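You operate a simulated robot arm through the tools that you are given. There is no shell and no other tool.

The job below is to be done with a simulated robot arm. You get a single attempt, and the scene is never put back.

JOB
Switch machine No. 1 off and move its belt to the fast step.
Fine: switch off before opening the guard; belt tight and guard shut again.

The check looks at the end state, three seconds after you hand in, the way a careful person would. Anything else that was tipped, shoved, dropped, spilled or broken makes it a failure.

ROBOT AND FRAMES
A 6-joint arm with a two-finger gripper, fixed in place. Base frame: the origin is at the foot of the arm, x ahead of it, y to its left, z up. Readings come in cm, rad, newtons and seconds.
Its first joint turns from -2.897 to 2.897 rad. Payload 3.43 kg.
The TCP is the grasp point between the finger pads, 2 cm short of the fingertips. In the tool frame z runs along the fingers and y along their closing line. The gripper opens to 19 cm. The gripper's body begins 24.8 cm behind the TCP.
Orientation is told as [roll, pitch, yaw] about the base's x, y, z axes, in that order, counted from this pose: with the fingers straight down and closing along the base's y, the tool's x points along the base's -x, its y along +y and its z along -z.

CONTROLS
- The arm moves only by the tool play_rows. Its argument "steps" is a list of rows, each a list of 7 numbers: the shift along the tool's x, y, z in units of 50 mm (1.0 is 50 mm), then the turn, a rotation vector about the tool's x, y, z in units of 5 degrees (1.0 is 5 degrees), then the opening in per cent of the stroke, from 0 (shut) to 100 (fully open). In form: [[tx, ty, tz, wx, wy, wz, grip], ...]. A call has 1 to 20 rows; each row shifts and turns the commanded pose from where the row before left it, along the tool's axes as they then stand. A call with a number of a shift or a turn outside -1 to 1 is refused whole. Rows are played at 5 a second. More than 5 cm and 0.15 rad between two rows, or a gripper value outside its range, and nothing of the call is played. A pose out of reach is approached as far as the arm can. The call stops where the force on the tool passes 90 N (or 10 N more than at its start, if that is more) or the arm is blocked; 0.2 s more then pass. Each finger travels about 15.3 cm/s and halts on what it meets, pressing with about 27 N; the grip force reading is that of the motor and also rises with nothing between the fingers. The clock runs only during rows and for 0.2 s after the last one: add rows that do not move to give the fingers time. The reply holds the time, the measured pose of the TCP, the force on the tool along the base axes, the opening and the grip force, in the units named above and with some noise, with the torque about the TCP (base axes, N m) and any sound that the robot's microphone picked up.
- Cameras (640 x 400 px; columns grow to the right, rows downward): "scene" is fixed at [22.1, 65.11, 137.04]; the picture's right is [-0.95, -0.33, 0.00], its down [-0.11, 0.31, -0.95] and it looks along [0.31, -0.89, -0.32] (base axes); focal length 360 px, centre (320, 200). "wrist" rides on the gripper at [7, -0.8, -28.8] in the tool frame; the picture's right is [0.12, 0.99, 0.00], its down [-0.96, 0.12, -0.25] and it looks along [-0.24, 0.03, 0.97] (tool axes); focal length 261 px, centre (320, 200). There is no depth. A picture from a camera that has moved, and an enlarged one, comes with that camera's place and axes in the base frame and with its lens.
- snapshot(camera): a new picture of that camera. The clock stands still meanwhile.
- raise_lower(by): slides the trunk up (or, below 0, down) by that many cm; the arm rides with it, the base frame stays. It gives what a move gives, with no picture.
- close_up(camera, box): a new picture of the part [left, top, right, bottom] of that camera's present view, enlarged. The clock stands still meanwhile.
- finish_job(): hands the job in; it is judged then, once.

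Nothing tells you positions but the pictures and the camera data. Unless the task says otherwise, let go and move clear before handing in.

The tools are called after "Emit:" as name(argument=value, ...) on one line, values as JSON. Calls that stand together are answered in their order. play_rows: Moves the arm, as the interface text tells. Its arguments: {"type":"object","properties":{"steps":{"type":"array"}},"required":["steps"]} The other tools are called the same way: raise_lower (by) slides the trunk up or down; snapshot (camera) takes a picture; close_up (camera, box) takes an enlarged picture of a part of a camera's view; finish_job () hands the job in.

At the start:

```text
clock: 0.0
tcp_pos: [65.9, -37.0, 96.19]
tool_rot: [0.001, -0.001, 0.0]
force: [0.5, 0.6, -0.1]
torque: [0.01, -0.01, -0.05]
gripper_width: 19.01
grip_force: 0.0
trunk travel left (down, up): [-20.0, 24.0]
```

scene: 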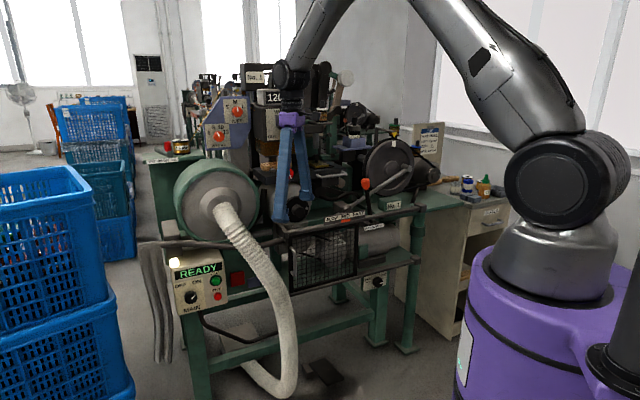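
wrist: 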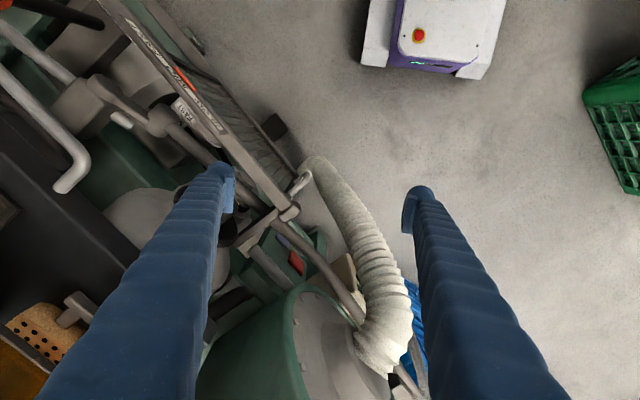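

I see a green machine bench with a control panel (READY, main switch), a mesh guard and belt-like parts. I'll look closer at the pictures before moving.

Emit:
close_up(camera="scene", box=[140, 230, 300, 330])

Emit:
close_up(camera="scene", box=[270, 190, 430, 300])

Emit:
close_up(camera="scene", box=[320, 110, 460, 210])

Emit:
close_up(camera="scene", box=[180, 50, 350, 160])

Emit:
close_up(camera="wrist", box=[0, 0, 340, 220])

```text
4.00 times, centred on (220, 280) of scene
camera zoom: at [22.1, 65.11, 137.04], right [-0.95, -0.33, 0.0], down [-0.11, 0.31, -0.95], along [0.31, -0.89, -0.32], focal length 1440 px, centre (720, -120)
```

zoom: 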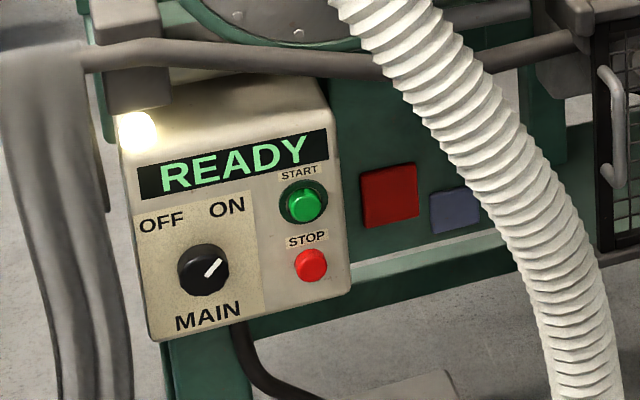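

```text
3.64 times, centred on (350, 245) of scene
camera zoom: at [22.1, 65.11, 137.04], right [-0.95, -0.33, 0.0], down [-0.11, 0.31, -0.95], along [0.31, -0.89, -0.32], focal length 1309 px, centre (211, 36)
```

zoom: 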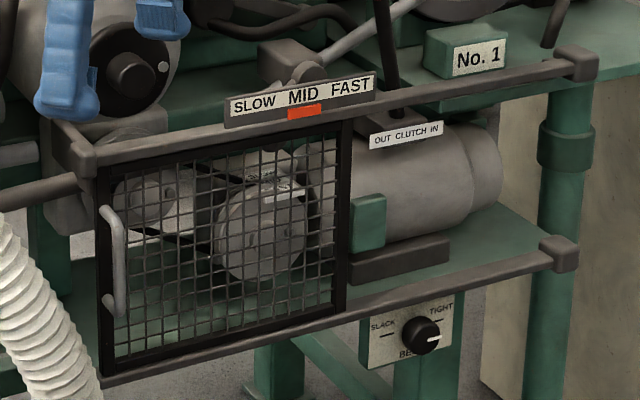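

```text
4.00 times, centred on (390, 160) of scene
camera zoom: at [22.1, 65.11, 137.04], right [-0.95, -0.33, 0.0], down [-0.11, 0.31, -0.95], along [0.31, -0.89, -0.32], focal length 1440 px, centre (40, 360)
```

zoom: 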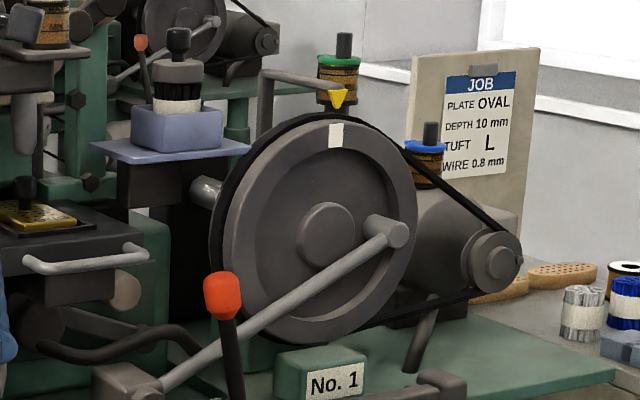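

```text
3.64 times, centred on (265, 105) of scene
camera zoom: at [22.1, 65.11, 137.04], right [-0.95, -0.33, 0.0], down [-0.11, 0.31, -0.95], along [0.31, -0.89, -0.32], focal length 1309 px, centre (520, 546)
```

zoom: 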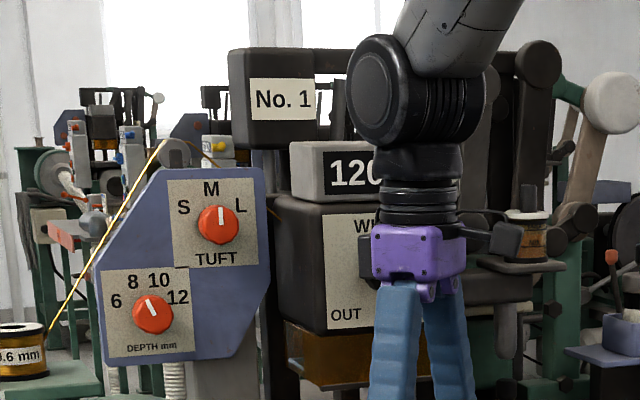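

```text
1.82 times, centred on (170, 110) of wrist
camera zoom: at [58.88, -37.94, 124.92], right [-0.12, 0.99, 0.0], down [0.96, 0.12, 0.25], along [0.24, 0.03, -0.97], focal length 474 px, centre (593, 364)
```

zoom: 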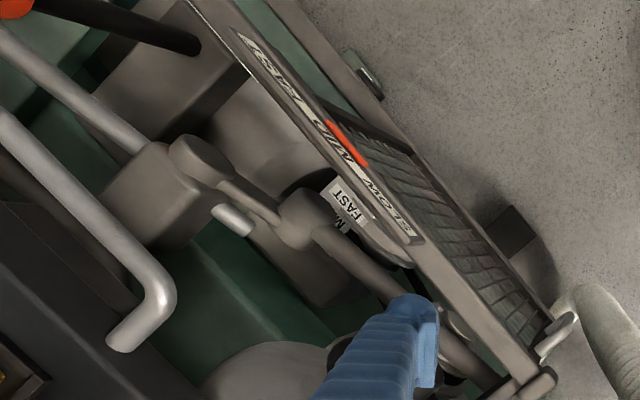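

The panel has MAIN at ON, the belt indicator is at MID, a BELT slack/tight knob sits below the mesh guard. I'll look even closer at the guard and the parts behind it.

Emit:
close_up(camera="scene", box=[285, 205, 365, 255])

Emit:
close_up(camera="scene", box=[285, 240, 365, 290])

Emit:
close_up(camera="scene", box=[350, 260, 400, 292])

Emit:
close_up(camera="scene", box=[165, 250, 235, 320])

Emit:
close_up(camera="wrist", box=[140, 60, 320, 220])

Emit:
close_up(camera="wrist", box=[220, 180, 440, 400])

```text
8.00 times, centred on (325, 230) of scene
camera zoom: at [22.1, 65.11, 137.04], right [-0.95, -0.33, 0.0], down [-0.11, 0.31, -0.95], along [0.31, -0.89, -0.32], focal length 2879 px, centre (280, -40)
```

zoom: 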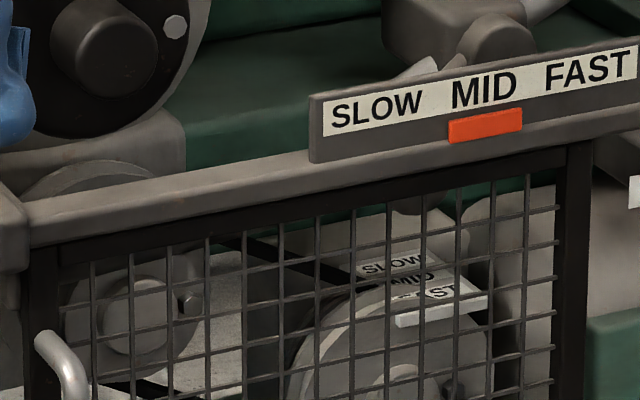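

```text
8.00 times, centred on (325, 265) of scene
camera zoom: at [22.1, 65.11, 137.04], right [-0.95, -0.33, 0.0], down [-0.11, 0.31, -0.95], along [0.31, -0.89, -0.32], focal length 2879 px, centre (280, -320)
```

zoom: 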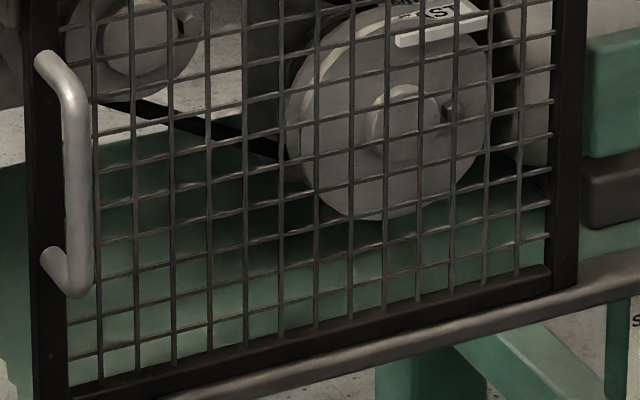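

```text
12.50 times, centred on (375, 276) of scene
camera zoom: at [22.1, 65.11, 137.04], right [-0.95, -0.33, 0.0], down [-0.11, 0.31, -0.95], along [0.31, -0.89, -0.32], focal length 4499 px, centre (-368, -750)
```

zoom: 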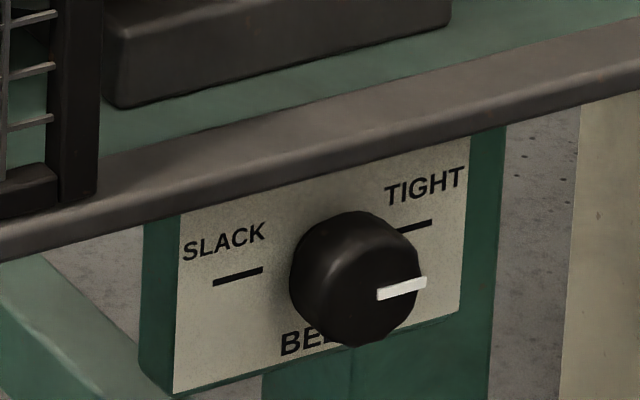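

```text
5.71 times, centred on (200, 285) of scene
camera zoom: at [22.1, 65.11, 137.04], right [-0.95, -0.33, 0.0], down [-0.11, 0.31, -0.95], along [0.31, -0.89, -0.32], focal length 2056 px, centre (1006, -286)
```

zoom: 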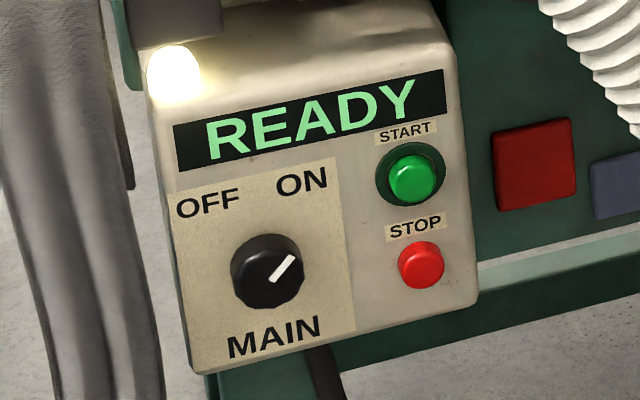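

```text
2.50 times, centred on (230, 140) of wrist
camera zoom: at [58.88, -37.94, 124.92], right [-0.12, 0.99, 0.0], down [0.96, 0.12, 0.25], along [0.24, 0.03, -0.97], focal length 652 px, centre (545, 350)
```

zoom: 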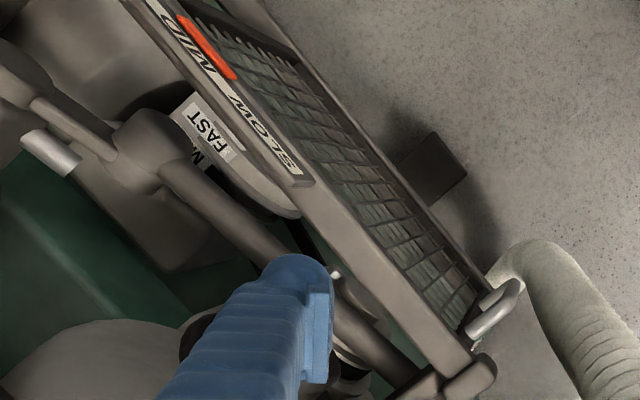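

```text
1.82 times, centred on (330, 290) of wrist
camera zoom: at [58.88, -37.94, 124.92], right [-0.12, 0.99, 0.0], down [0.96, 0.12, 0.25], along [0.24, 0.03, -0.97], focal length 474 px, centre (302, 36)
```

zoom: 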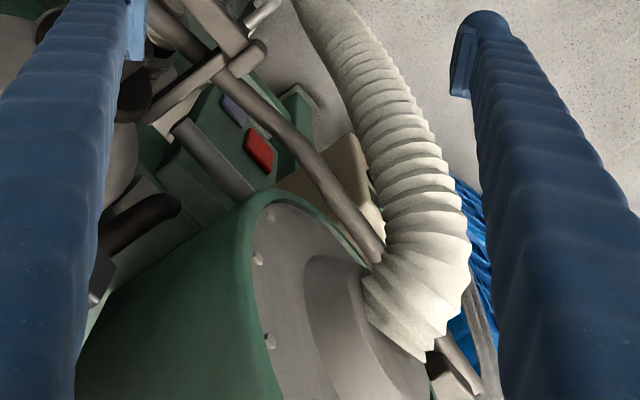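

MAIN is at ON, the guard handle is around (67,-40,75) and the machine face looks toward (-0.7,0.7), about 80 cm in front of the base. I'll back off from the machine, turn toward it and tilt the tool forward, to get a better view with the wrist camera.

Emit:
play_rows(steps=[[0.7, 0.7, 0, 0, 0, 0, 100], [0.7, 0.7, 0, 0, 0, 0, 100], [0.7, 0.7, 0, 0, 0, 0, 100], [0.7, 0.7, 0, 0, 0, 0, 100], [0, 0, 0, 0, 0, 1, 100], [0, 0, 0, 0, 0, 1, 100], [0, 0, 0, 0, 0, 1, 100], [0, 0, 0, 0, 0, 1, 100], [0, 0, 0, 0, 0, 1, 100], [0, 0, 0, 0, 0, 1, 100], [0, 0, 0, 0, 0, 1, 100], [0, 0, 0, 0, 0, 1, 100], [0, 0, 0, 0, 0, 1, 100], [0, 0, 0, 0, -1, 0, 100], [0, 0, 0, 0, -1, 0, 100], [0, 0, 0, 0, -1, 0, 100], [0, 0, 0, 0, -1, 0, 100], [0, 0, 0, 0, -1, 0, 100], [0, 0, 0, 0, -1, 0, 100], [0, 0, 0, 0, -1, 0, 100]])

Emit:
snapshot(camera="wrist")

Emit:
snapshot(camera="scene")

```text
clock: 4.2
tcp_pos: [53.03, -25.06, 96.77]
tool_rot: [-0.042, -0.524, -0.817]
force: [3.2, 0.7, 0.7]
torque: [-0.3, 0.68, -0.24]
gripper_width: 19.03
grip_force: 0.1
out of reach, approached as far as the arm can: row 17, 18, 20
trunk travel left (down, up): [-20.0, 24.0]
```

```text
taken
camera wrist: at [39.27, -10.08, 118.26], right [0.67, 0.74, -0.09], down [0.58, -0.43, 0.69], along [0.47, -0.51, -0.72], focal length 261 px, centre (320, 200)
```

wrist: 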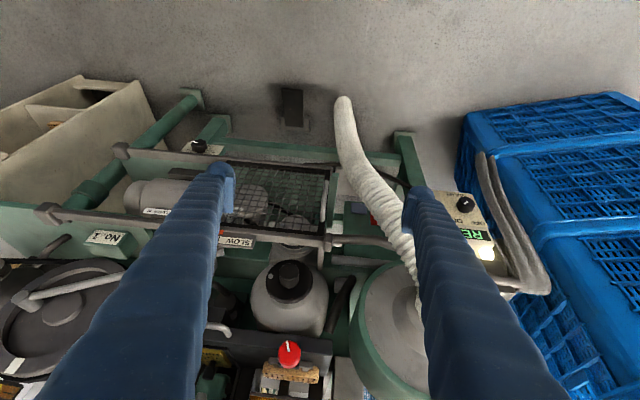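

```text
taken
```

scene: 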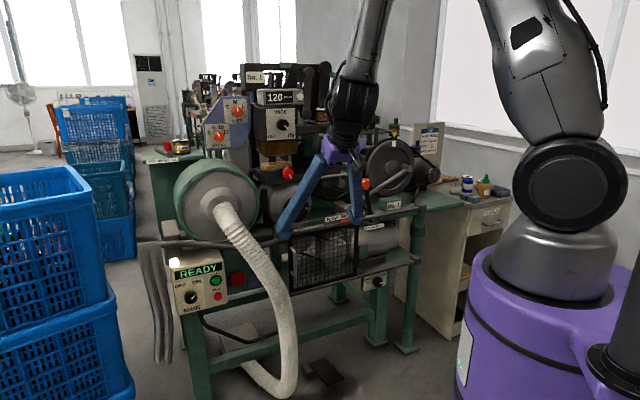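

From this new view, the MAIN knob triangulates to about (95,-17,68.5), in plane with the guard rail. I'll enlarge the guard, panel and belt areas in the wrist view.

Emit:
close_up(camera="wrist", box=[200, 130, 350, 260])

Emit:
close_up(camera="wrist", box=[430, 170, 530, 270])

Emit:
close_up(camera="wrist", box=[90, 120, 230, 220])

Emit:
close_up(camera="scene", box=[270, 190, 400, 290])

Emit:
close_up(camera="scene", box=[240, 60, 350, 190])

```text
3.08 times, centred on (275, 195) of wrist
camera zoom: at [39.27, -10.08, 118.26], right [0.67, 0.74, -0.09], down [0.58, -0.43, 0.69], along [0.47, -0.51, -0.72], focal length 802 px, centre (458, 215)
```

zoom: 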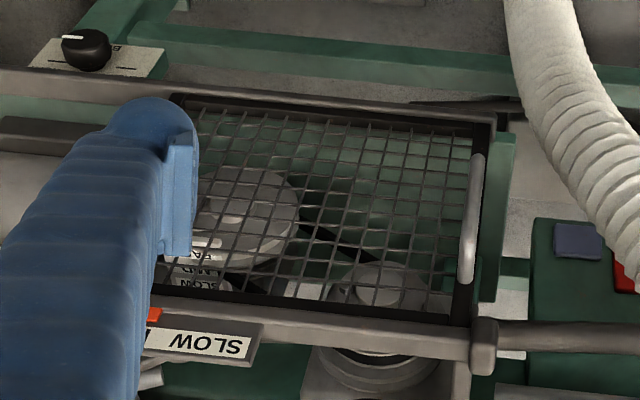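

```text
4.00 times, centred on (480, 220) of wrist
camera zoom: at [39.27, -10.08, 118.26], right [0.67, 0.74, -0.09], down [0.58, -0.43, 0.69], along [0.47, -0.51, -0.72], focal length 1043 px, centre (-320, 120)
```

zoom: 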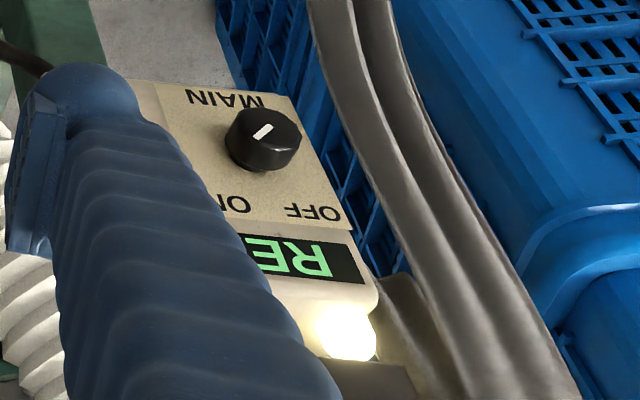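

```text
4.00 times, centred on (160, 170) of wrist
camera zoom: at [39.27, -10.08, 118.26], right [0.67, 0.74, -0.09], down [0.58, -0.43, 0.69], along [0.47, -0.51, -0.72], focal length 1043 px, centre (960, 320)
```

zoom: 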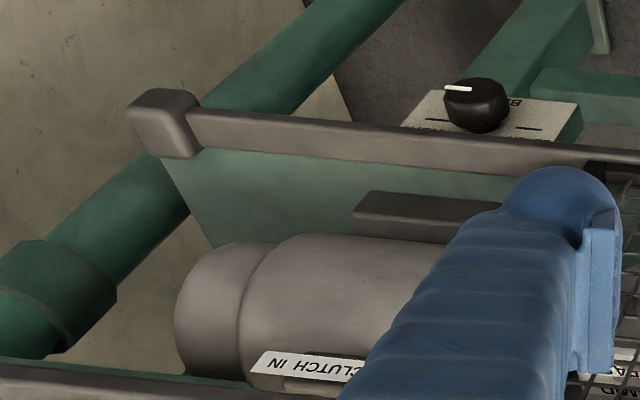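

```text
4.00 times, centred on (335, 240) of scene
camera zoom: at [22.1, 65.11, 137.04], right [-0.95, -0.33, 0.0], down [-0.11, 0.31, -0.95], along [0.31, -0.89, -0.32], focal length 1440 px, centre (260, 40)
```

zoom: 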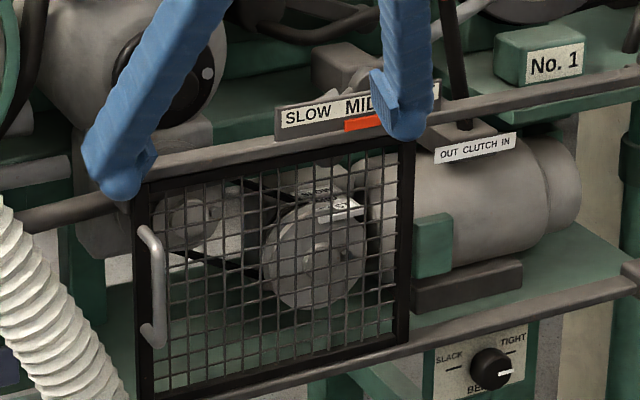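

```text
3.08 times, centred on (295, 125) of scene
camera zoom: at [22.1, 65.11, 137.04], right [-0.95, -0.33, 0.0], down [-0.11, 0.31, -0.95], along [0.31, -0.89, -0.32], focal length 1107 px, centre (397, 431)
```

zoom: 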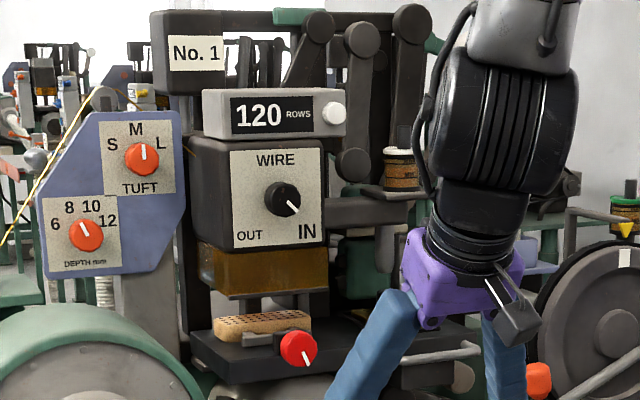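

The knob is at ON and must turn counter-clockwise. I'll move left along the machine face to stand in front of the panel and finish tilting the tool to horizontal.

Emit:
play_rows(steps=[[0, 0.9, 0, 0, 0, 0, 60], [0, 0.9, 0, 0, 0, 0, 60], [0, 0.9, 0, 0, 0, 0, 60], [0, 0.9, 0, 0, 0, 0, 60], [0, 0.9, 0, 0, 0, 0, 60], [0, 0.9, 0, 0, 0, 0, 60], [0, 0.9, 0, 0, 0, 0, 60], [0, 0.9, 0, 0, 0, 0, 60], [0, 0, 0, 0, -1, 0, 60], [0, 0, 0, 0, -1, 0, 60], [0, 0, 0, 0, -1, 0, 60], [0, 0, 0, 0, -1, 0, 60], [0, 0, 0, 0, -1, 0, 60], [0, 0, 0, 0, -1, 0, 60]])

Emit:
snapshot(camera="wrist")

Emit:
snapshot(camera="scene")

```text
clock: 7.2
tcp_pos: [79.85, 0.31, 95.74]
tool_rot: [-0.067, -1.061, -0.737]
force: [0.1, 0.6, 0.1]
torque: [0.0, -0.03, -0.01]
gripper_width: 11.41
grip_force: 0.0
trunk travel left (down, up): [-20.0, 24.0]
```

```text
taken
camera wrist: at [59.24, 20.25, 103.63], right [0.67, 0.73, -0.14], down [0.28, -0.08, 0.96], along [0.69, -0.68, -0.26], focal length 261 px, centre (320, 200)
```

wrist: 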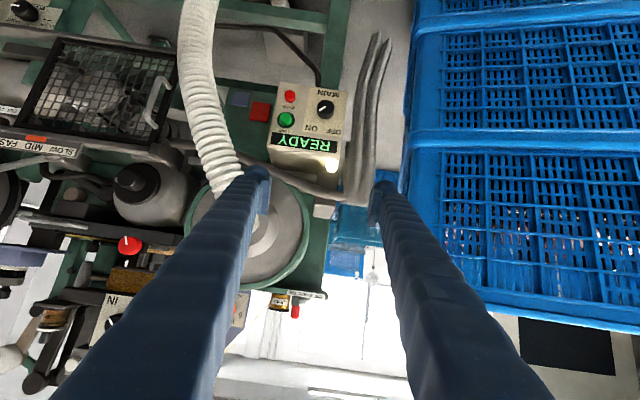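

```text
taken
```

scene: 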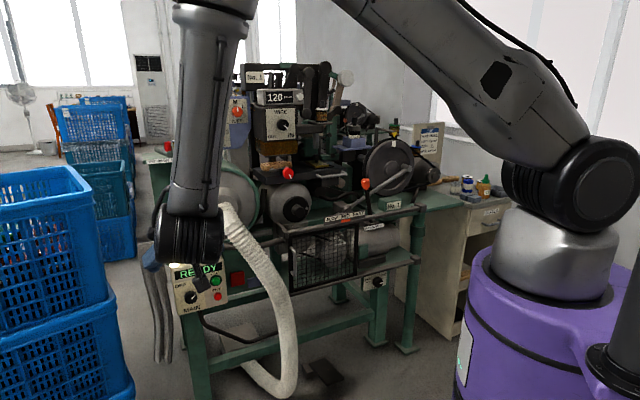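

Now I stand about 23 cm in front of the panel. I'll finish levelling the tool and lower it to knob height.

Emit:
play_rows(steps=[[0, 0, 0, 0, -1, 0.38, 60], [0, 0, 0, 0, -1, 0, 60], [0, 0, 0, 0, -1, 0, 60], [0, 0, 0, 0, -1, 0, 60], [0, 0, 0, 0, -1, 0, 60], [0, 0, 0, 0, -0.85, 0, 60], [0.9, 0, 0, 0, 0, 0, 60], [0.9, 0, 0, 0, 0, 0, 60], [0.9, 0, 0, 0, 0, 0, 60], [0.9, 0, 0, 0, 0, 0, 60], [0.9, 0, 0, 0, 0, 0, 60]])

Emit:
snapshot(camera="wrist")

Emit:
snapshot(camera="scene")

```text
clock: 9.6
tcp_pos: [88.27, 5.47, 76.76]
tool_rot: [-1.617, -1.564, 0.803]
force: [-0.1, -0.6, 0.1]
torque: [0.08, 0.07, -0.01]
gripper_width: 11.41
grip_force: 0.1
out of reach, approached as far as the arm can: row 2, 3, 4, 5, 6, 7, 8, 9, 10
trunk travel left (down, up): [-20.0, 24.0]
```

```text
taken
camera wrist: at [67.76, 25.82, 69.75], right [0.72, 0.68, -0.13], down [-0.08, 0.26, 0.96], along [0.69, -0.68, 0.25], focal length 261 px, centre (320, 200)
```

wrist: 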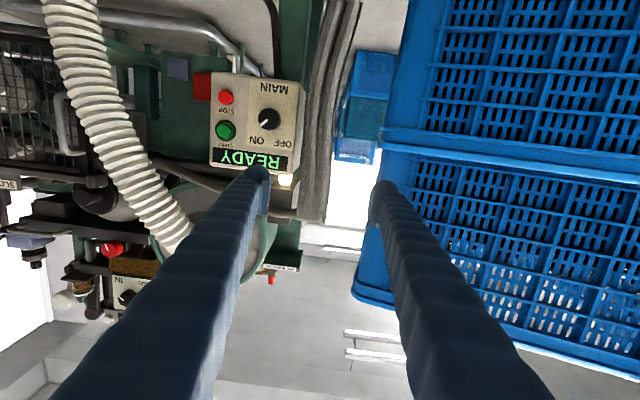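

```text
taken
```

scene: 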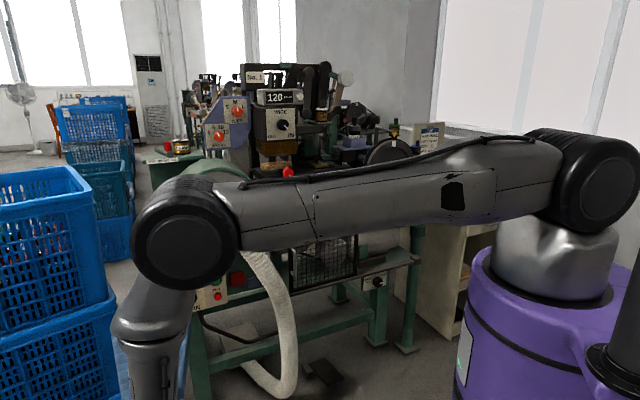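

The knob is confirmed near (94.7,-16.6,68.5), and the tool is level and facing the panel. I'll line up with the knob first, still standing off.

Emit:
play_rows(steps=[[0.55, -0.7, 0, 0, 0, 0, 38], [0.55, -0.7, 0, 0, 0, 0, 38], [0.55, -0.7, 0, 0, 0, 0, 38], [0, 0, 0.9, 0, 0, 0, 38], [0, 0, 0.9, 0, 0, 0, 38], [0, 0, 0, 0, 0, 0, 38]])

Emit:
snapshot(camera="wrist")

Emit:
snapshot(camera="scene")

```text
clock: 11.0
tcp_pos: [93.25, -4.11, 67.1]
tool_rot: [-1.43, -1.566, 0.62]
force: [0.0, 0.2, -0.7]
torque: [-0.01, -0.02, 0.05]
gripper_width: 7.24
grip_force: 0.1
out of reach, approached as far as the arm can: row 1, 2, 3
trunk travel left (down, up): [-20.0, 24.0]
```

```text
taken
camera wrist: at [72.82, 16.17, 60.12], right [0.72, 0.68, -0.12], down [-0.08, 0.26, 0.96], along [0.69, -0.68, 0.25], focal length 261 px, centre (320, 200)
```

wrist: 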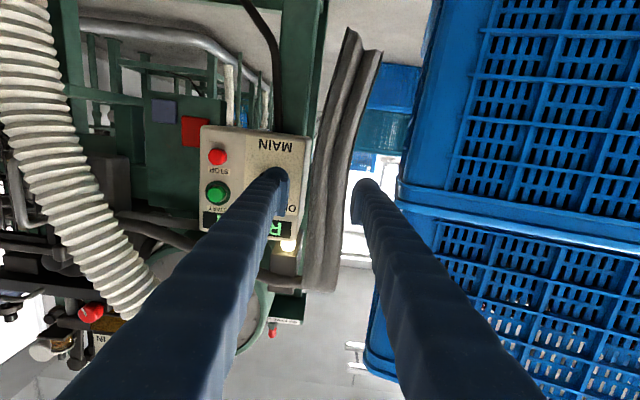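

```text
taken
```

scene: 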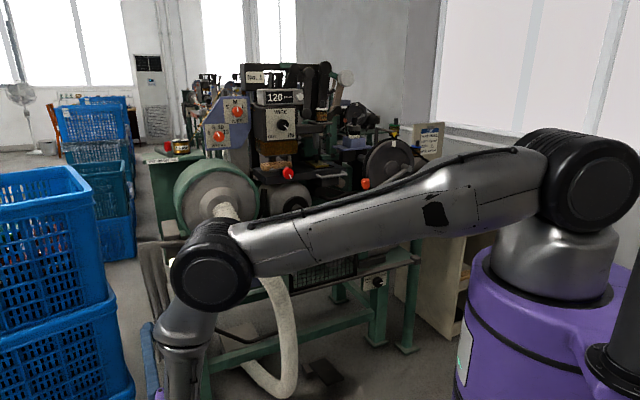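

I fell short sideways; the knob is still about 7.5 cm to the right and 10 cm forward. I'll step right in smaller rows.

Emit:
play_rows(steps=[[-0.05, -0.3, 0, 0, 0, 0, 38], [-0.05, -0.3, 0, 0, 0, 0, 38], [-0.05, -0.3, 0, 0, 0, 0, 38], [-0.05, -0.3, 0, 0, 0, 0, 38], [-0.05, -0.3, 0, 0, 0, 0, 38], [0, 0, 0, 0, 0, 0, 38]])

Emit:
snapshot(camera="wrist")

```text
clock: 12.4
tcp_pos: [92.73, -6.69, 67.18]
tool_rot: [-1.7, -1.56, 0.878]
force: [-0.7, 0.1, -0.2]
torque: [0.0, -0.02, 0.0]
gripper_width: 7.23
grip_force: 0.1
out of reach, approached as far as the arm can: row 2, 3, 4, 5
trunk travel left (down, up): [-20.0, 24.0]
```

```text
taken
camera wrist: at [72.36, 13.61, 60.24], right [0.72, 0.68, -0.13], down [-0.08, 0.27, 0.96], along [0.69, -0.69, 0.25], focal length 261 px, centre (320, 200)
```

wrist: 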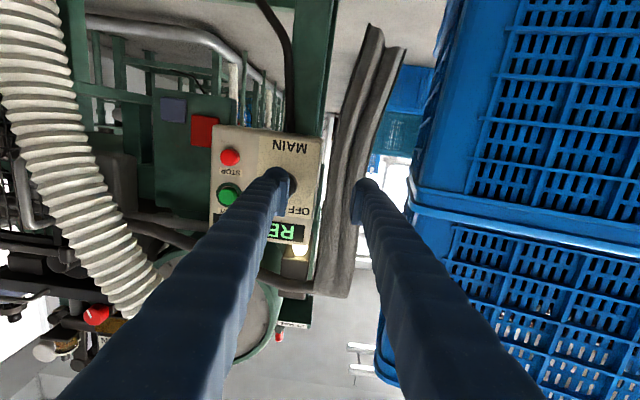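

The arm hits some limit in this tool roll rather than distance. I'll try rolling the tool about its own axis to free the wrist joint.

Emit:
play_rows(steps=[[0, 0, 0, 0, 0, 1, 38], [0, 0, 0, 0, 0, 1, 38], [0, 0, 0, 0, 0, 1, 38], [0, 0, 0, 0, 0, 1, 38]])

Emit:
play_rows(steps=[[0, -0.3, 0, 0, 0, 0, 38], [0, 0, 0, 0, 0, 0, 38]])

```text
clock: 13.4
tcp_pos: [102.96, -2.34, 63.69]
tool_rot: [1.582, -1.23, -2.405]
force: [0.0, 0.4, 0.0]
torque: [0.03, 0.06, 0.01]
gripper_width: 7.22
grip_force: 0.0
out of reach, approached as far as the arm can: row 1, 2, 3, 4
trunk travel left (down, up): [-20.0, 24.0]
```

```text
clock: 14.0
tcp_pos: [103.15, -2.83, 62.79]
tool_rot: [1.577, -1.229, -2.392]
force: [-0.4, -0.8, 0.4]
torque: [0.01, 0.02, 0.02]
gripper_width: 7.19
grip_force: 0.0
out of reach, approached as far as the arm can: row 1
trunk travel left (down, up): [-20.0, 24.0]
```

Positive roll is blocked and it drifted outward; I'll roll the other way.

Emit:
play_rows(steps=[[0, 0, 0, 0, 0, -1, 38], [0, 0, 0, 0, 0, -1, 38], [0, 0, 0, 0, 0, -1, 38], [0, 0, 0, 0, 0, -1, 38], [0, 0, 0, 0, 0, -1, 38], [0, 0, 0, 0, 0, -1, 38]])

Emit:
snapshot(camera="wrist")

Emit:
snapshot(camera="scene")

```text
clock: 15.4
tcp_pos: [103.08, -3.0, 62.57]
tool_rot: [-1.571, -1.391, 0.76]
force: [-0.5, -0.3, 1.0]
torque: [-0.03, -0.01, 0.03]
gripper_width: 7.22
grip_force: 0.1
trunk travel left (down, up): [-20.0, 24.0]
```

```text
taken
camera wrist: at [81.72, 16.48, 55.81], right [0.69, 0.66, -0.29], down [0.04, 0.38, 0.93], along [0.72, -0.65, 0.24], focal length 261 px, centre (320, 200)
```

wrist: 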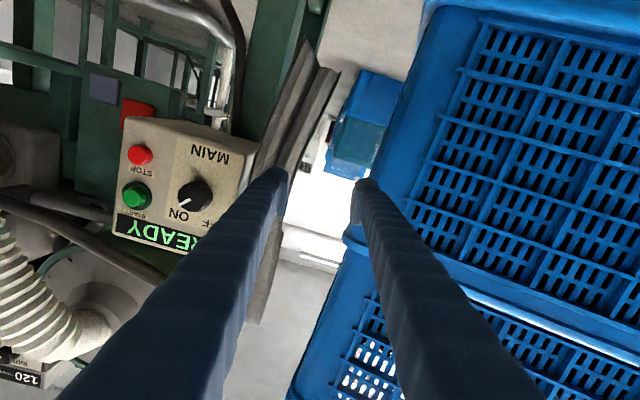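

```text
taken
```

scene: 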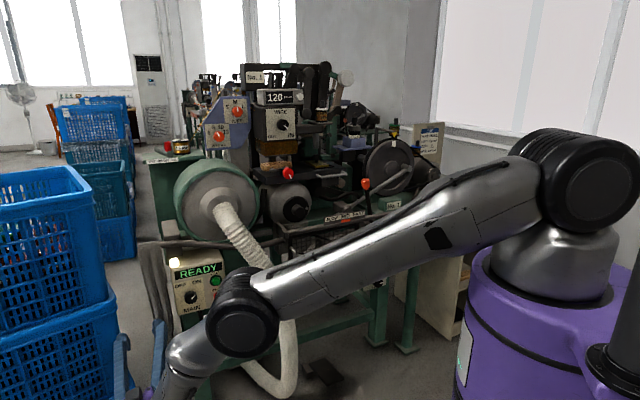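

Negative roll is free. I'll back away from the panel and roll on by about 80° so the fingers straddle the knob from above and below.

Emit:
play_rows(steps=[[0, 0, -0.9, 0, 0, 0, 38], [0, 0, -0.9, 0, 0, 0, 38], [0, 0, -0.9, 0, 0, 0, 38], [0, 0, 0, 0, 0, -1, 38], [0, 0, 0, 0, 0, -1, 38], [0, 0, 0, 0, 0, -1, 38], [0, 0, 0, 0, 0, -1, 38], [0, 0, 0, 0, 0, -1, 38], [0, 0, 0, 0, 0, -1, 38], [0, 0, 0, 0, 0, -1, 38], [0, 0, 0, 0, 0, -1, 38], [0, 0, 0, 0, 0, -1, 38], [0, 0, 0, 0, 0, -1, 38], [0, 0, 0, 0, 0, -1, 38], [0, 0, 0, 0, 0, -1, 38], [0, 0, 0, 0, 0, -1, 38], [0, 0, 0, 0, 0, -1, 38], [0, 0, 0, 0, 0, -1, 38], [0, 0, 0, 0, 0, -1, 38]])

Emit:
snapshot(camera="wrist")

```text
clock: 19.4
tcp_pos: [93.86, 6.88, 62.54]
tool_rot: [-1.571, 0.005, 0.76]
force: [-0.1, -0.5, 0.4]
torque: [0.01, -0.01, 0.02]
gripper_width: 7.24
grip_force: 0.1
trunk travel left (down, up): [-20.0, 24.0]
```

```text
taken
camera wrist: at [68.83, 22.93, 63.42], right [-0.09, -0.09, -0.99], down [0.53, 0.84, -0.12], along [0.85, -0.53, -0.03], focal length 261 px, centre (320, 200)
```

wrist: 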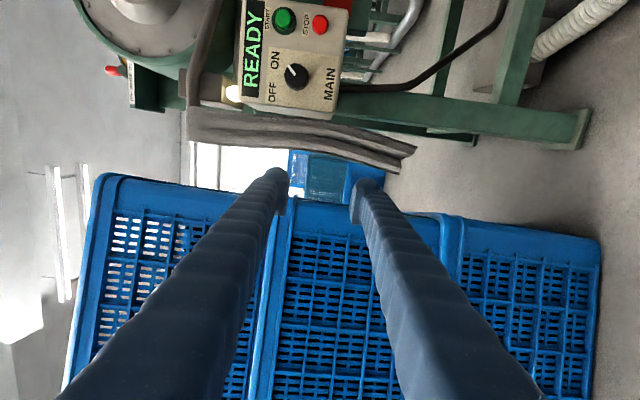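

Now the tool is level with the fingers stacked vertically, and the knob direction agrees with my estimate. I'll shift 15.6 cm right and 6 cm up, still standing off 17 cm.

Emit:
play_rows(steps=[[0.78, -0.3, 0, 0, 0, 0, 38], [0.78, -0.3, 0, 0, 0, 0, 38], [0.78, -0.3, 0, 0, 0, 0, 38], [0.78, -0.3, 0, 0, 0, 0, 38], [0, 0, 0, 0, 0, 0, 38]])

Emit:
snapshot(camera="wrist")

Emit:
snapshot(camera="scene")

```text
clock: 20.6
tcp_pos: [82.45, -3.95, 68.65]
tool_rot: [-1.57, 0.004, 0.761]
force: [0.5, -0.2, -0.3]
torque: [0.0, -0.01, 0.03]
gripper_width: 7.24
grip_force: 0.0
trunk travel left (down, up): [-20.0, 24.0]
```

```text
taken
camera wrist: at [57.53, 12.14, 69.55], right [-0.09, -0.08, -0.99], down [0.53, 0.84, -0.12], along [0.85, -0.53, -0.03], focal length 261 px, centre (320, 200)
```

wrist: 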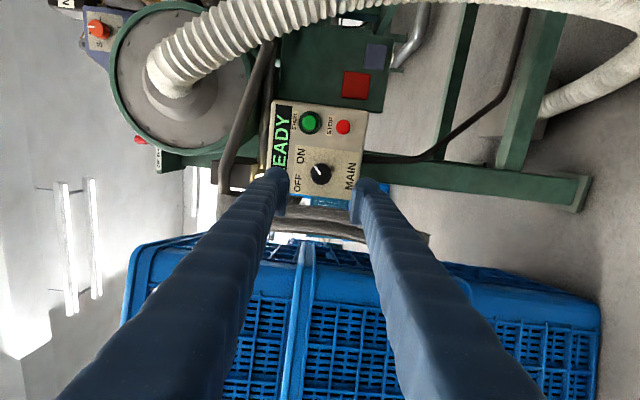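

```text
taken
```

scene: 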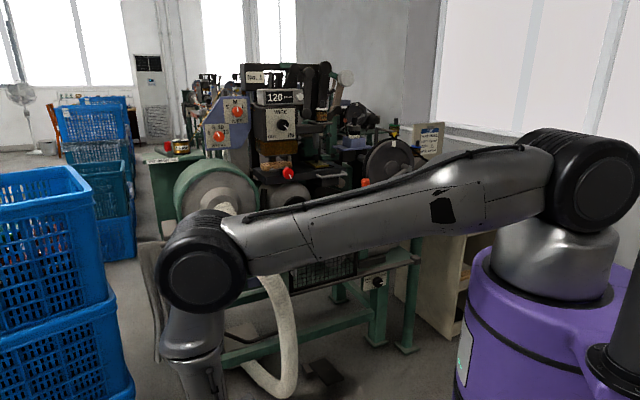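

The knob lines up with the tool axis. I'll zoom in before approaching.

Emit:
close_up(camera="wrist", box=[250, 90, 390, 210])

Emit:
play_rows(steps=[[0, 0, 0.6, 0, 0, 0, 38], [0, 0, 0.6, 0, 0, 0, 38], [0, 0, 0.6, 0, 0, 0, 38], [0, 0, 0.6, 0, 0, 0, 38], [0, 0, 0, 0, 0, 0, 38]])

Emit:
close_up(camera="wrist", box=[220, 50, 420, 250])

```text
3.33 times, centred on (320, 150) of wrist
camera zoom: at [57.53, 12.14, 69.55], right [-0.09, -0.08, -0.99], down [0.53, 0.84, -0.12], along [0.85, -0.53, -0.03], focal length 869 px, centre (320, 367)
```

zoom: 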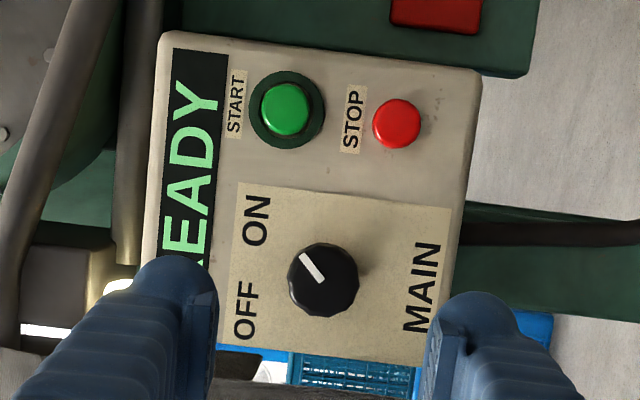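

```text
clock: 21.8
tcp_pos: [90.66, -12.44, 68.72]
tool_rot: [-1.57, 0.004, 0.761]
force: [-1.4, 0.7, -0.5]
torque: [0.0, -0.02, -0.03]
gripper_width: 7.22
grip_force: 0.0
trunk travel left (down, up): [-20.0, 24.0]
```

```text
2.00 times, centred on (320, 150) of wrist
camera zoom: at [65.66, 3.58, 69.61], right [-0.09, -0.08, -0.99], down [0.53, 0.84, -0.12], along [0.85, -0.53, -0.03], focal length 521 px, centre (320, 300)
```

zoom: 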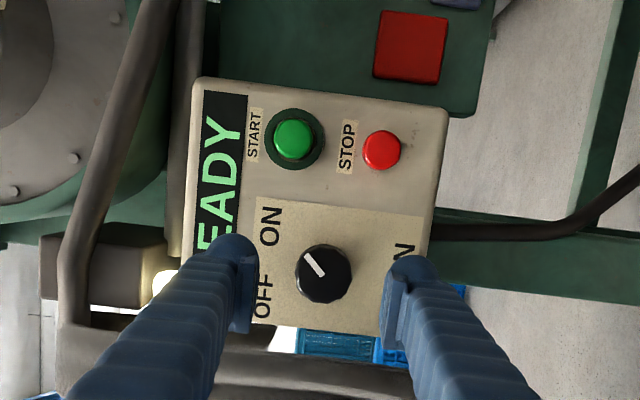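

The knob face is about 6 cm ahead of the grasp point, diameter ~4 cm, on-axis. I'll advance 5.6 cm and close on it.

Emit:
play_rows(steps=[[0, 0, 0.4, 0, 0, 0, 38], [0, 0, 0.4, 0, 0, 0, 38], [0, 0, 0.32, 0, 0, 0, 38], [0, 0, 0, 0, 0, 0, 38]])

Emit:
close_up(camera="wrist", box=[220, 100, 420, 250])

```text
clock: 22.8
tcp_pos: [94.41, -16.52, 68.47]
tool_rot: [-1.571, 0.005, 0.761]
force: [0.0, -0.2, 0.1]
torque: [-0.03, 0.01, 0.05]
gripper_width: 7.24
grip_force: 0.0
trunk travel left (down, up): [-20.0, 24.0]
```

```text
2.67 times, centred on (320, 175) of wrist
camera zoom: at [69.48, -0.45, 69.39], right [-0.09, -0.08, -0.99], down [0.53, 0.84, -0.12], along [0.85, -0.53, -0.03], focal length 695 px, centre (320, 267)
```

zoom: 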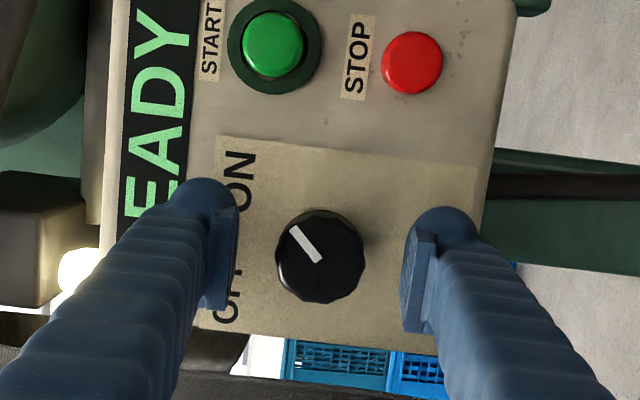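

The knob sits right between the pads. Closing on it.

Emit:
play_rows(steps=[[0, 0, 0, 0, 0, 0, 0], [0, 0, 0, 0, 0, 0, 0], [0, 0, 0, 0, 0, 0, 0]])

Emit:
close_up(camera="wrist", box=[220, 100, 420, 250])

```text
clock: 23.6
tcp_pos: [94.48, -16.46, 68.47]
tool_rot: [-1.57, 0.004, 0.76]
force: [0.0, 0.7, -2.5]
torque: [-0.01, 0.02, 0.1]
gripper_width: 3.67
grip_force: 45.6
trunk travel left (down, up): [-20.0, 24.0]
```

```text
2.67 times, centred on (320, 175) of wrist
camera zoom: at [69.48, -0.42, 69.37], right [-0.09, -0.08, -0.99], down [0.53, 0.84, -0.12], along [0.85, -0.53, -0.03], focal length 695 px, centre (320, 267)
```

zoom: 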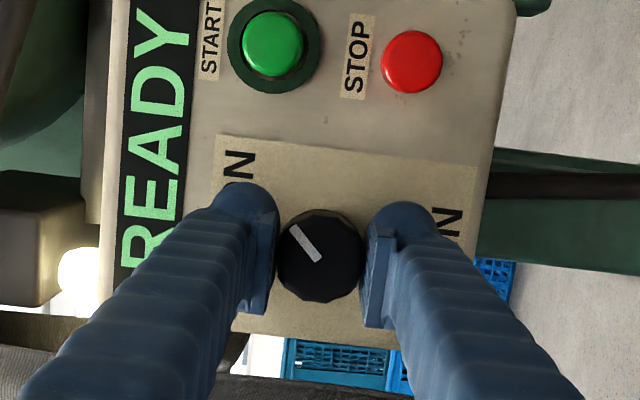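

Gripped at 3.67 cm. Turning counter-clockwise.

Emit:
play_rows(steps=[[0, 0, 0, 0, 0, -1, 0], [0, 0, 0, 0, 0, -1, 0], [0, 0, 0, 0, 0, -1, 0], [0, 0, 0, 0, 0, -1, 0], [0, 0, 0, 0, 0, -1, 0], [0, 0, 0, 0, 0, -1, 0], [0, 0, 0, 0, 0, -1, 0], [0, 0, 0, 0, 0, -1, 0], [0, 0, 0, 0, 0, -1, 0], [0, 0, 0, 0, 0, -1, 0]])

Emit:
snapshot(camera="wrist")

```text
clock: 25.8
tcp_pos: [94.54, -16.6, 68.66]
tool_rot: [-1.568, 0.881, 0.76]
force: [-35.0, 24.7, -21.4]
torque: [0.19, 0.18, -0.14]
gripper_width: 3.71
grip_force: 45.0
trunk travel left (down, up): [-20.0, 24.0]
```

```text
taken
camera wrist: at [71.93, 1.66, 74.56], right [-0.61, -0.58, -0.54], down [0.21, 0.54, -0.81], along [0.76, -0.61, -0.21], focal length 261 px, centre (320, 200)
```

wrist: 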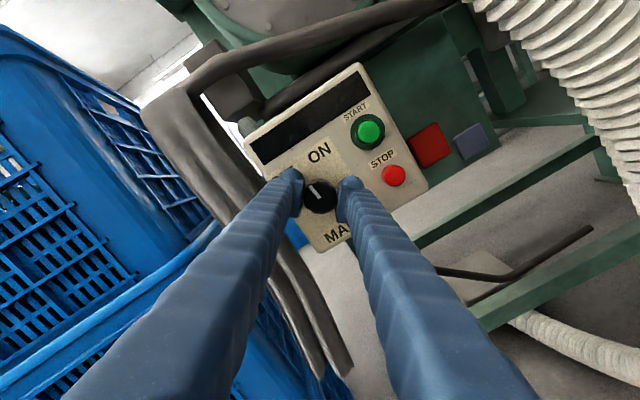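

The display went dark, so the switch has flipped. There's some force built up; let me check the pointer.

Emit:
close_up(camera="wrist", box=[230, 100, 410, 260])

```text
2.50 times, centred on (320, 180) of wrist
camera zoom: at [71.93, 1.66, 74.56], right [-0.61, -0.58, -0.54], down [0.21, 0.54, -0.81], along [0.76, -0.61, -0.21], focal length 652 px, centre (320, 250)
```

zoom: 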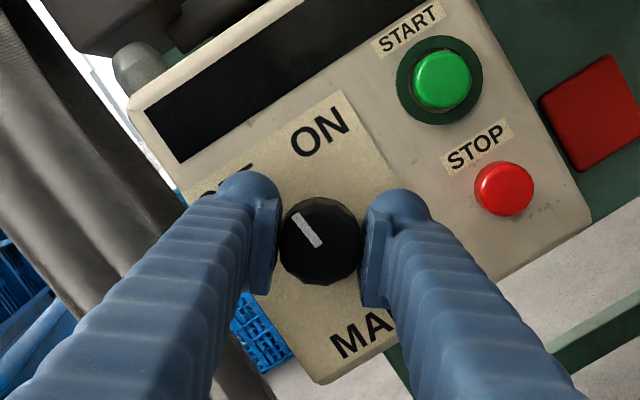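

The pointer is just past upright; OFF is another ~40° on. Continuing in small pieces.

Emit:
play_rows(steps=[[0, 0, 0, 0, 0, -1, 0], [0, 0, 0, 0, 0, -1, 0], [0, 0, 0, 0, 0, -1, 0], [0, 0, 0, 0, 0, -1, 0]])

Emit:
close_up(camera="wrist", box=[230, 100, 410, 260])

```text
clock: 26.8
tcp_pos: [94.71, -16.57, 68.66]
tool_rot: [-1.57, 1.229, 0.762]
force: [-32.5, 19.0, -21.7]
torque: [-0.01, 0.08, -0.22]
gripper_width: 3.75
grip_force: 45.2
trunk travel left (down, up): [-20.0, 24.0]
```

```text
2.50 times, centred on (320, 180) of wrist
camera zoom: at [73.63, 3.2, 75.52], right [-0.71, -0.67, -0.22], down [-0.01, 0.33, -0.94], along [0.71, -0.67, -0.24], focal length 652 px, centre (320, 250)
```

zoom: 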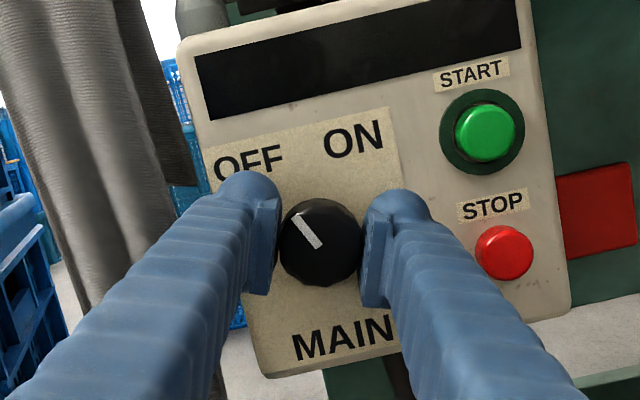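

About 12° more to reach OFF symmetric with ON.

Emit:
play_rows(steps=[[0, 0, 0, 0, 0, -1, 0], [0, 0, 0, 0, 0, -1, 0], [0, 0, 0, 0, 0, -0.6, 0]])

Emit:
close_up(camera="wrist", box=[230, 100, 410, 260])

```text
clock: 27.6
tcp_pos: [94.65, -16.56, 68.67]
tool_rot: [-1.568, 1.454, 0.762]
force: [-24.0, 12.0, -18.7]
torque: [-0.08, -0.02, -0.16]
gripper_width: 3.76
grip_force: 44.9
trunk travel left (down, up): [-20.0, 24.0]
```

```text
2.50 times, centred on (320, 180) of wrist
camera zoom: at [74.81, 4.28, 75.72], right [-0.73, -0.69, 0.0], down [-0.17, 0.18, -0.97], along [0.67, -0.7, -0.25], focal length 652 px, centre (320, 250)
```

zoom: 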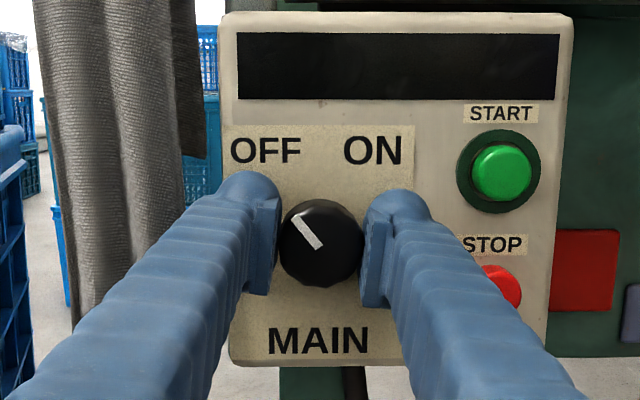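

The pointer is on OFF and the display is dark. Release and back out.

Emit:
play_rows(steps=[[0, 0, 0, 0, 0, 0, 30], [0, 0, 0, 0, 0, 0, 30], [0, 0, -0.5, 0, 0, 0, 30], [0, 0, -0.9, 0, 0, 0, 30], [0, 0, -0.9, 0, 0, 0, 30], [0, 0, -0.9, 0, 0, 0, 30], [0, 0, 0, 0, 0, 0, 30]])

Emit:
snapshot(camera="wrist")

Emit:
close_up(camera="wrist", box=[230, 80, 430, 240])

Emit:
snapshot(camera="scene")

```text
clock: 29.2
tcp_pos: [83.35, -4.68, 68.9]
tool_rot: [-1.572, 1.452, 0.755]
force: [-0.3, 0.3, -0.4]
torque: [0.03, 0.02, 0.0]
gripper_width: 5.7
grip_force: 0.1
trunk travel left (down, up): [-20.0, 24.0]
```

```text
taken
camera wrist: at [63.52, 16.16, 75.84], right [-0.73, -0.69, 0.0], down [-0.17, 0.18, -0.97], along [0.67, -0.7, -0.25], focal length 261 px, centre (320, 200)
```

wrist: 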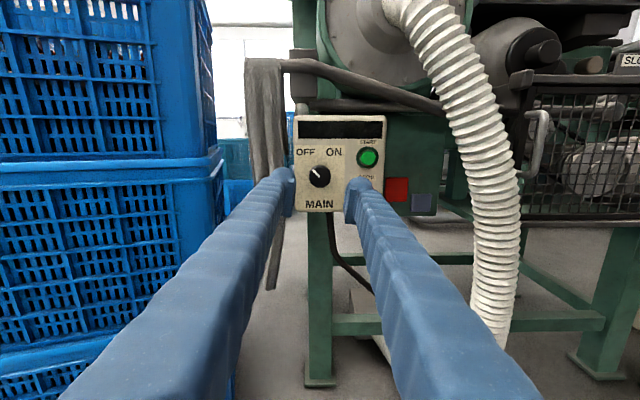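

```text
2.50 times, centred on (330, 160) of wrist
camera zoom: at [63.52, 16.16, 75.84], right [-0.73, -0.69, 0.0], down [-0.17, 0.18, -0.97], along [0.67, -0.7, -0.25], focal length 652 px, centre (295, 300)
```

zoom: 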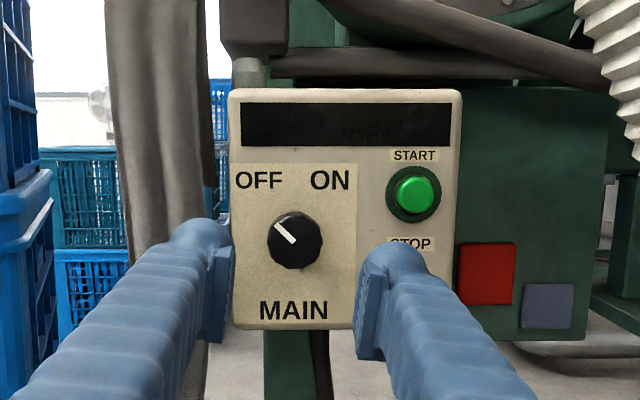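

```text
taken
```

scene: 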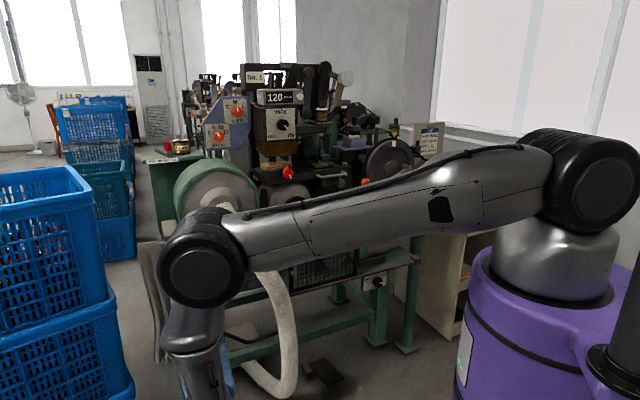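

MAIN is now OFF and nothing else changed. Next I'll raise the trunk for freer wrist room, back off past the hose and move right to look at the guard from the front.

Emit:
play_rows(steps=[[0.3, 0, -0.9, 0, 0, 0, 30], [0.3, 0, -0.9, 0, 0, 0, 30], [0.3, 0, -0.9, 0, 0, 0, 30]])

Emit:
raise_lower(by=15)

Emit:
snapshot(camera="wrist")

```text
clock: 30.0
tcp_pos: [73.75, 4.6, 73.17]
tool_rot: [-1.57, 1.453, 0.759]
force: [-0.4, -0.9, 0.2]
torque: [-0.01, -0.02, 0.03]
gripper_width: 5.7
grip_force: 0.0
trunk travel left (down, up): [-20.0, 24.0]
```

```text
clock: 31.8
tcp_pos: [73.92, 4.68, 88.07]
tool_rot: [-1.569, 1.454, 0.759]
force: [0.3, 0.3, -0.3]
torque: [-0.03, -0.02, 0.01]
gripper_width: 5.74
grip_force: 0.0
trunk travel left (down, up): [-35.0, 9.0]
```

```text
taken
camera wrist: at [53.94, 25.48, 95.15], right [-0.73, -0.69, 0.0], down [-0.17, 0.18, -0.97], along [0.67, -0.7, -0.25], focal length 261 px, centre (320, 200)
```

wrist: 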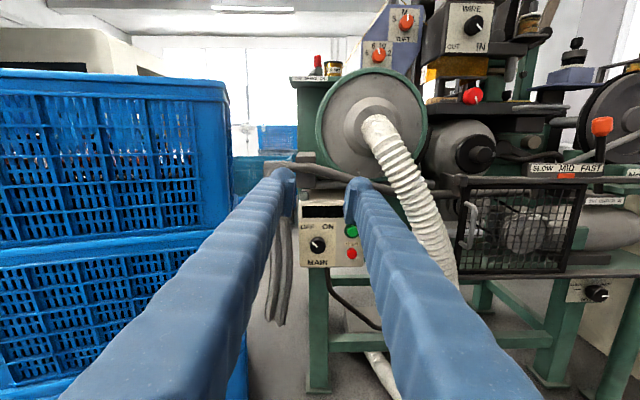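

From here I can see the panel, hose and guard. Moving right along the machine at this stand-off.

Emit:
play_rows(steps=[[0, 0.9, 0, 0, 0, 0, 30], [0, 0.9, 0, 0, 0, 0, 30], [0, 0.9, 0, 0, 0, 0, 30], [0, 0.9, 0, 0, 0, 0, 30], [0, 0.9, 0, 0, 0, 0, 30]])

Emit:
snapshot(camera="wrist")

Emit:
snapshot(camera="scene")

```text
clock: 33.0
tcp_pos: [57.61, -10.77, 85.69]
tool_rot: [-1.573, 1.452, 0.76]
force: [-0.4, 0.1, -0.1]
torque: [-0.02, 0.02, -0.02]
gripper_width: 5.68
grip_force: 0.1
trunk travel left (down, up): [-35.0, 9.0]
```

```text
taken
camera wrist: at [37.7, 10.01, 92.67], right [-0.72, -0.69, 0.0], down [-0.17, 0.18, -0.97], along [0.67, -0.7, -0.25], focal length 261 px, centre (320, 200)
```

wrist: 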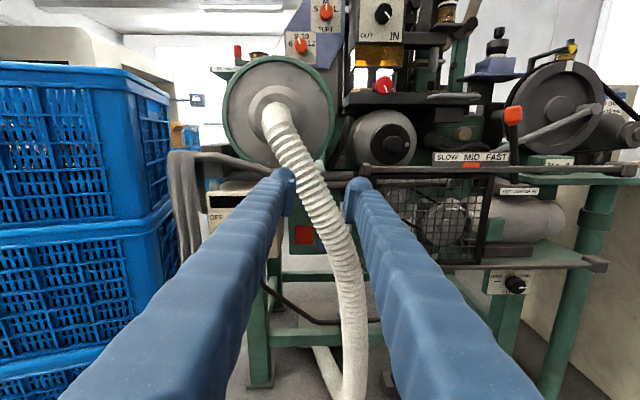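

```text
taken
```

scene: 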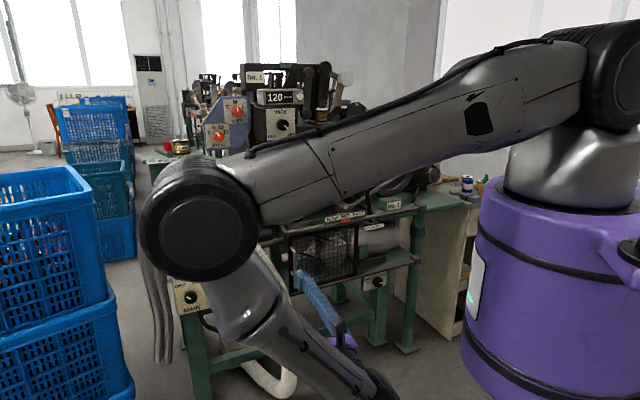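

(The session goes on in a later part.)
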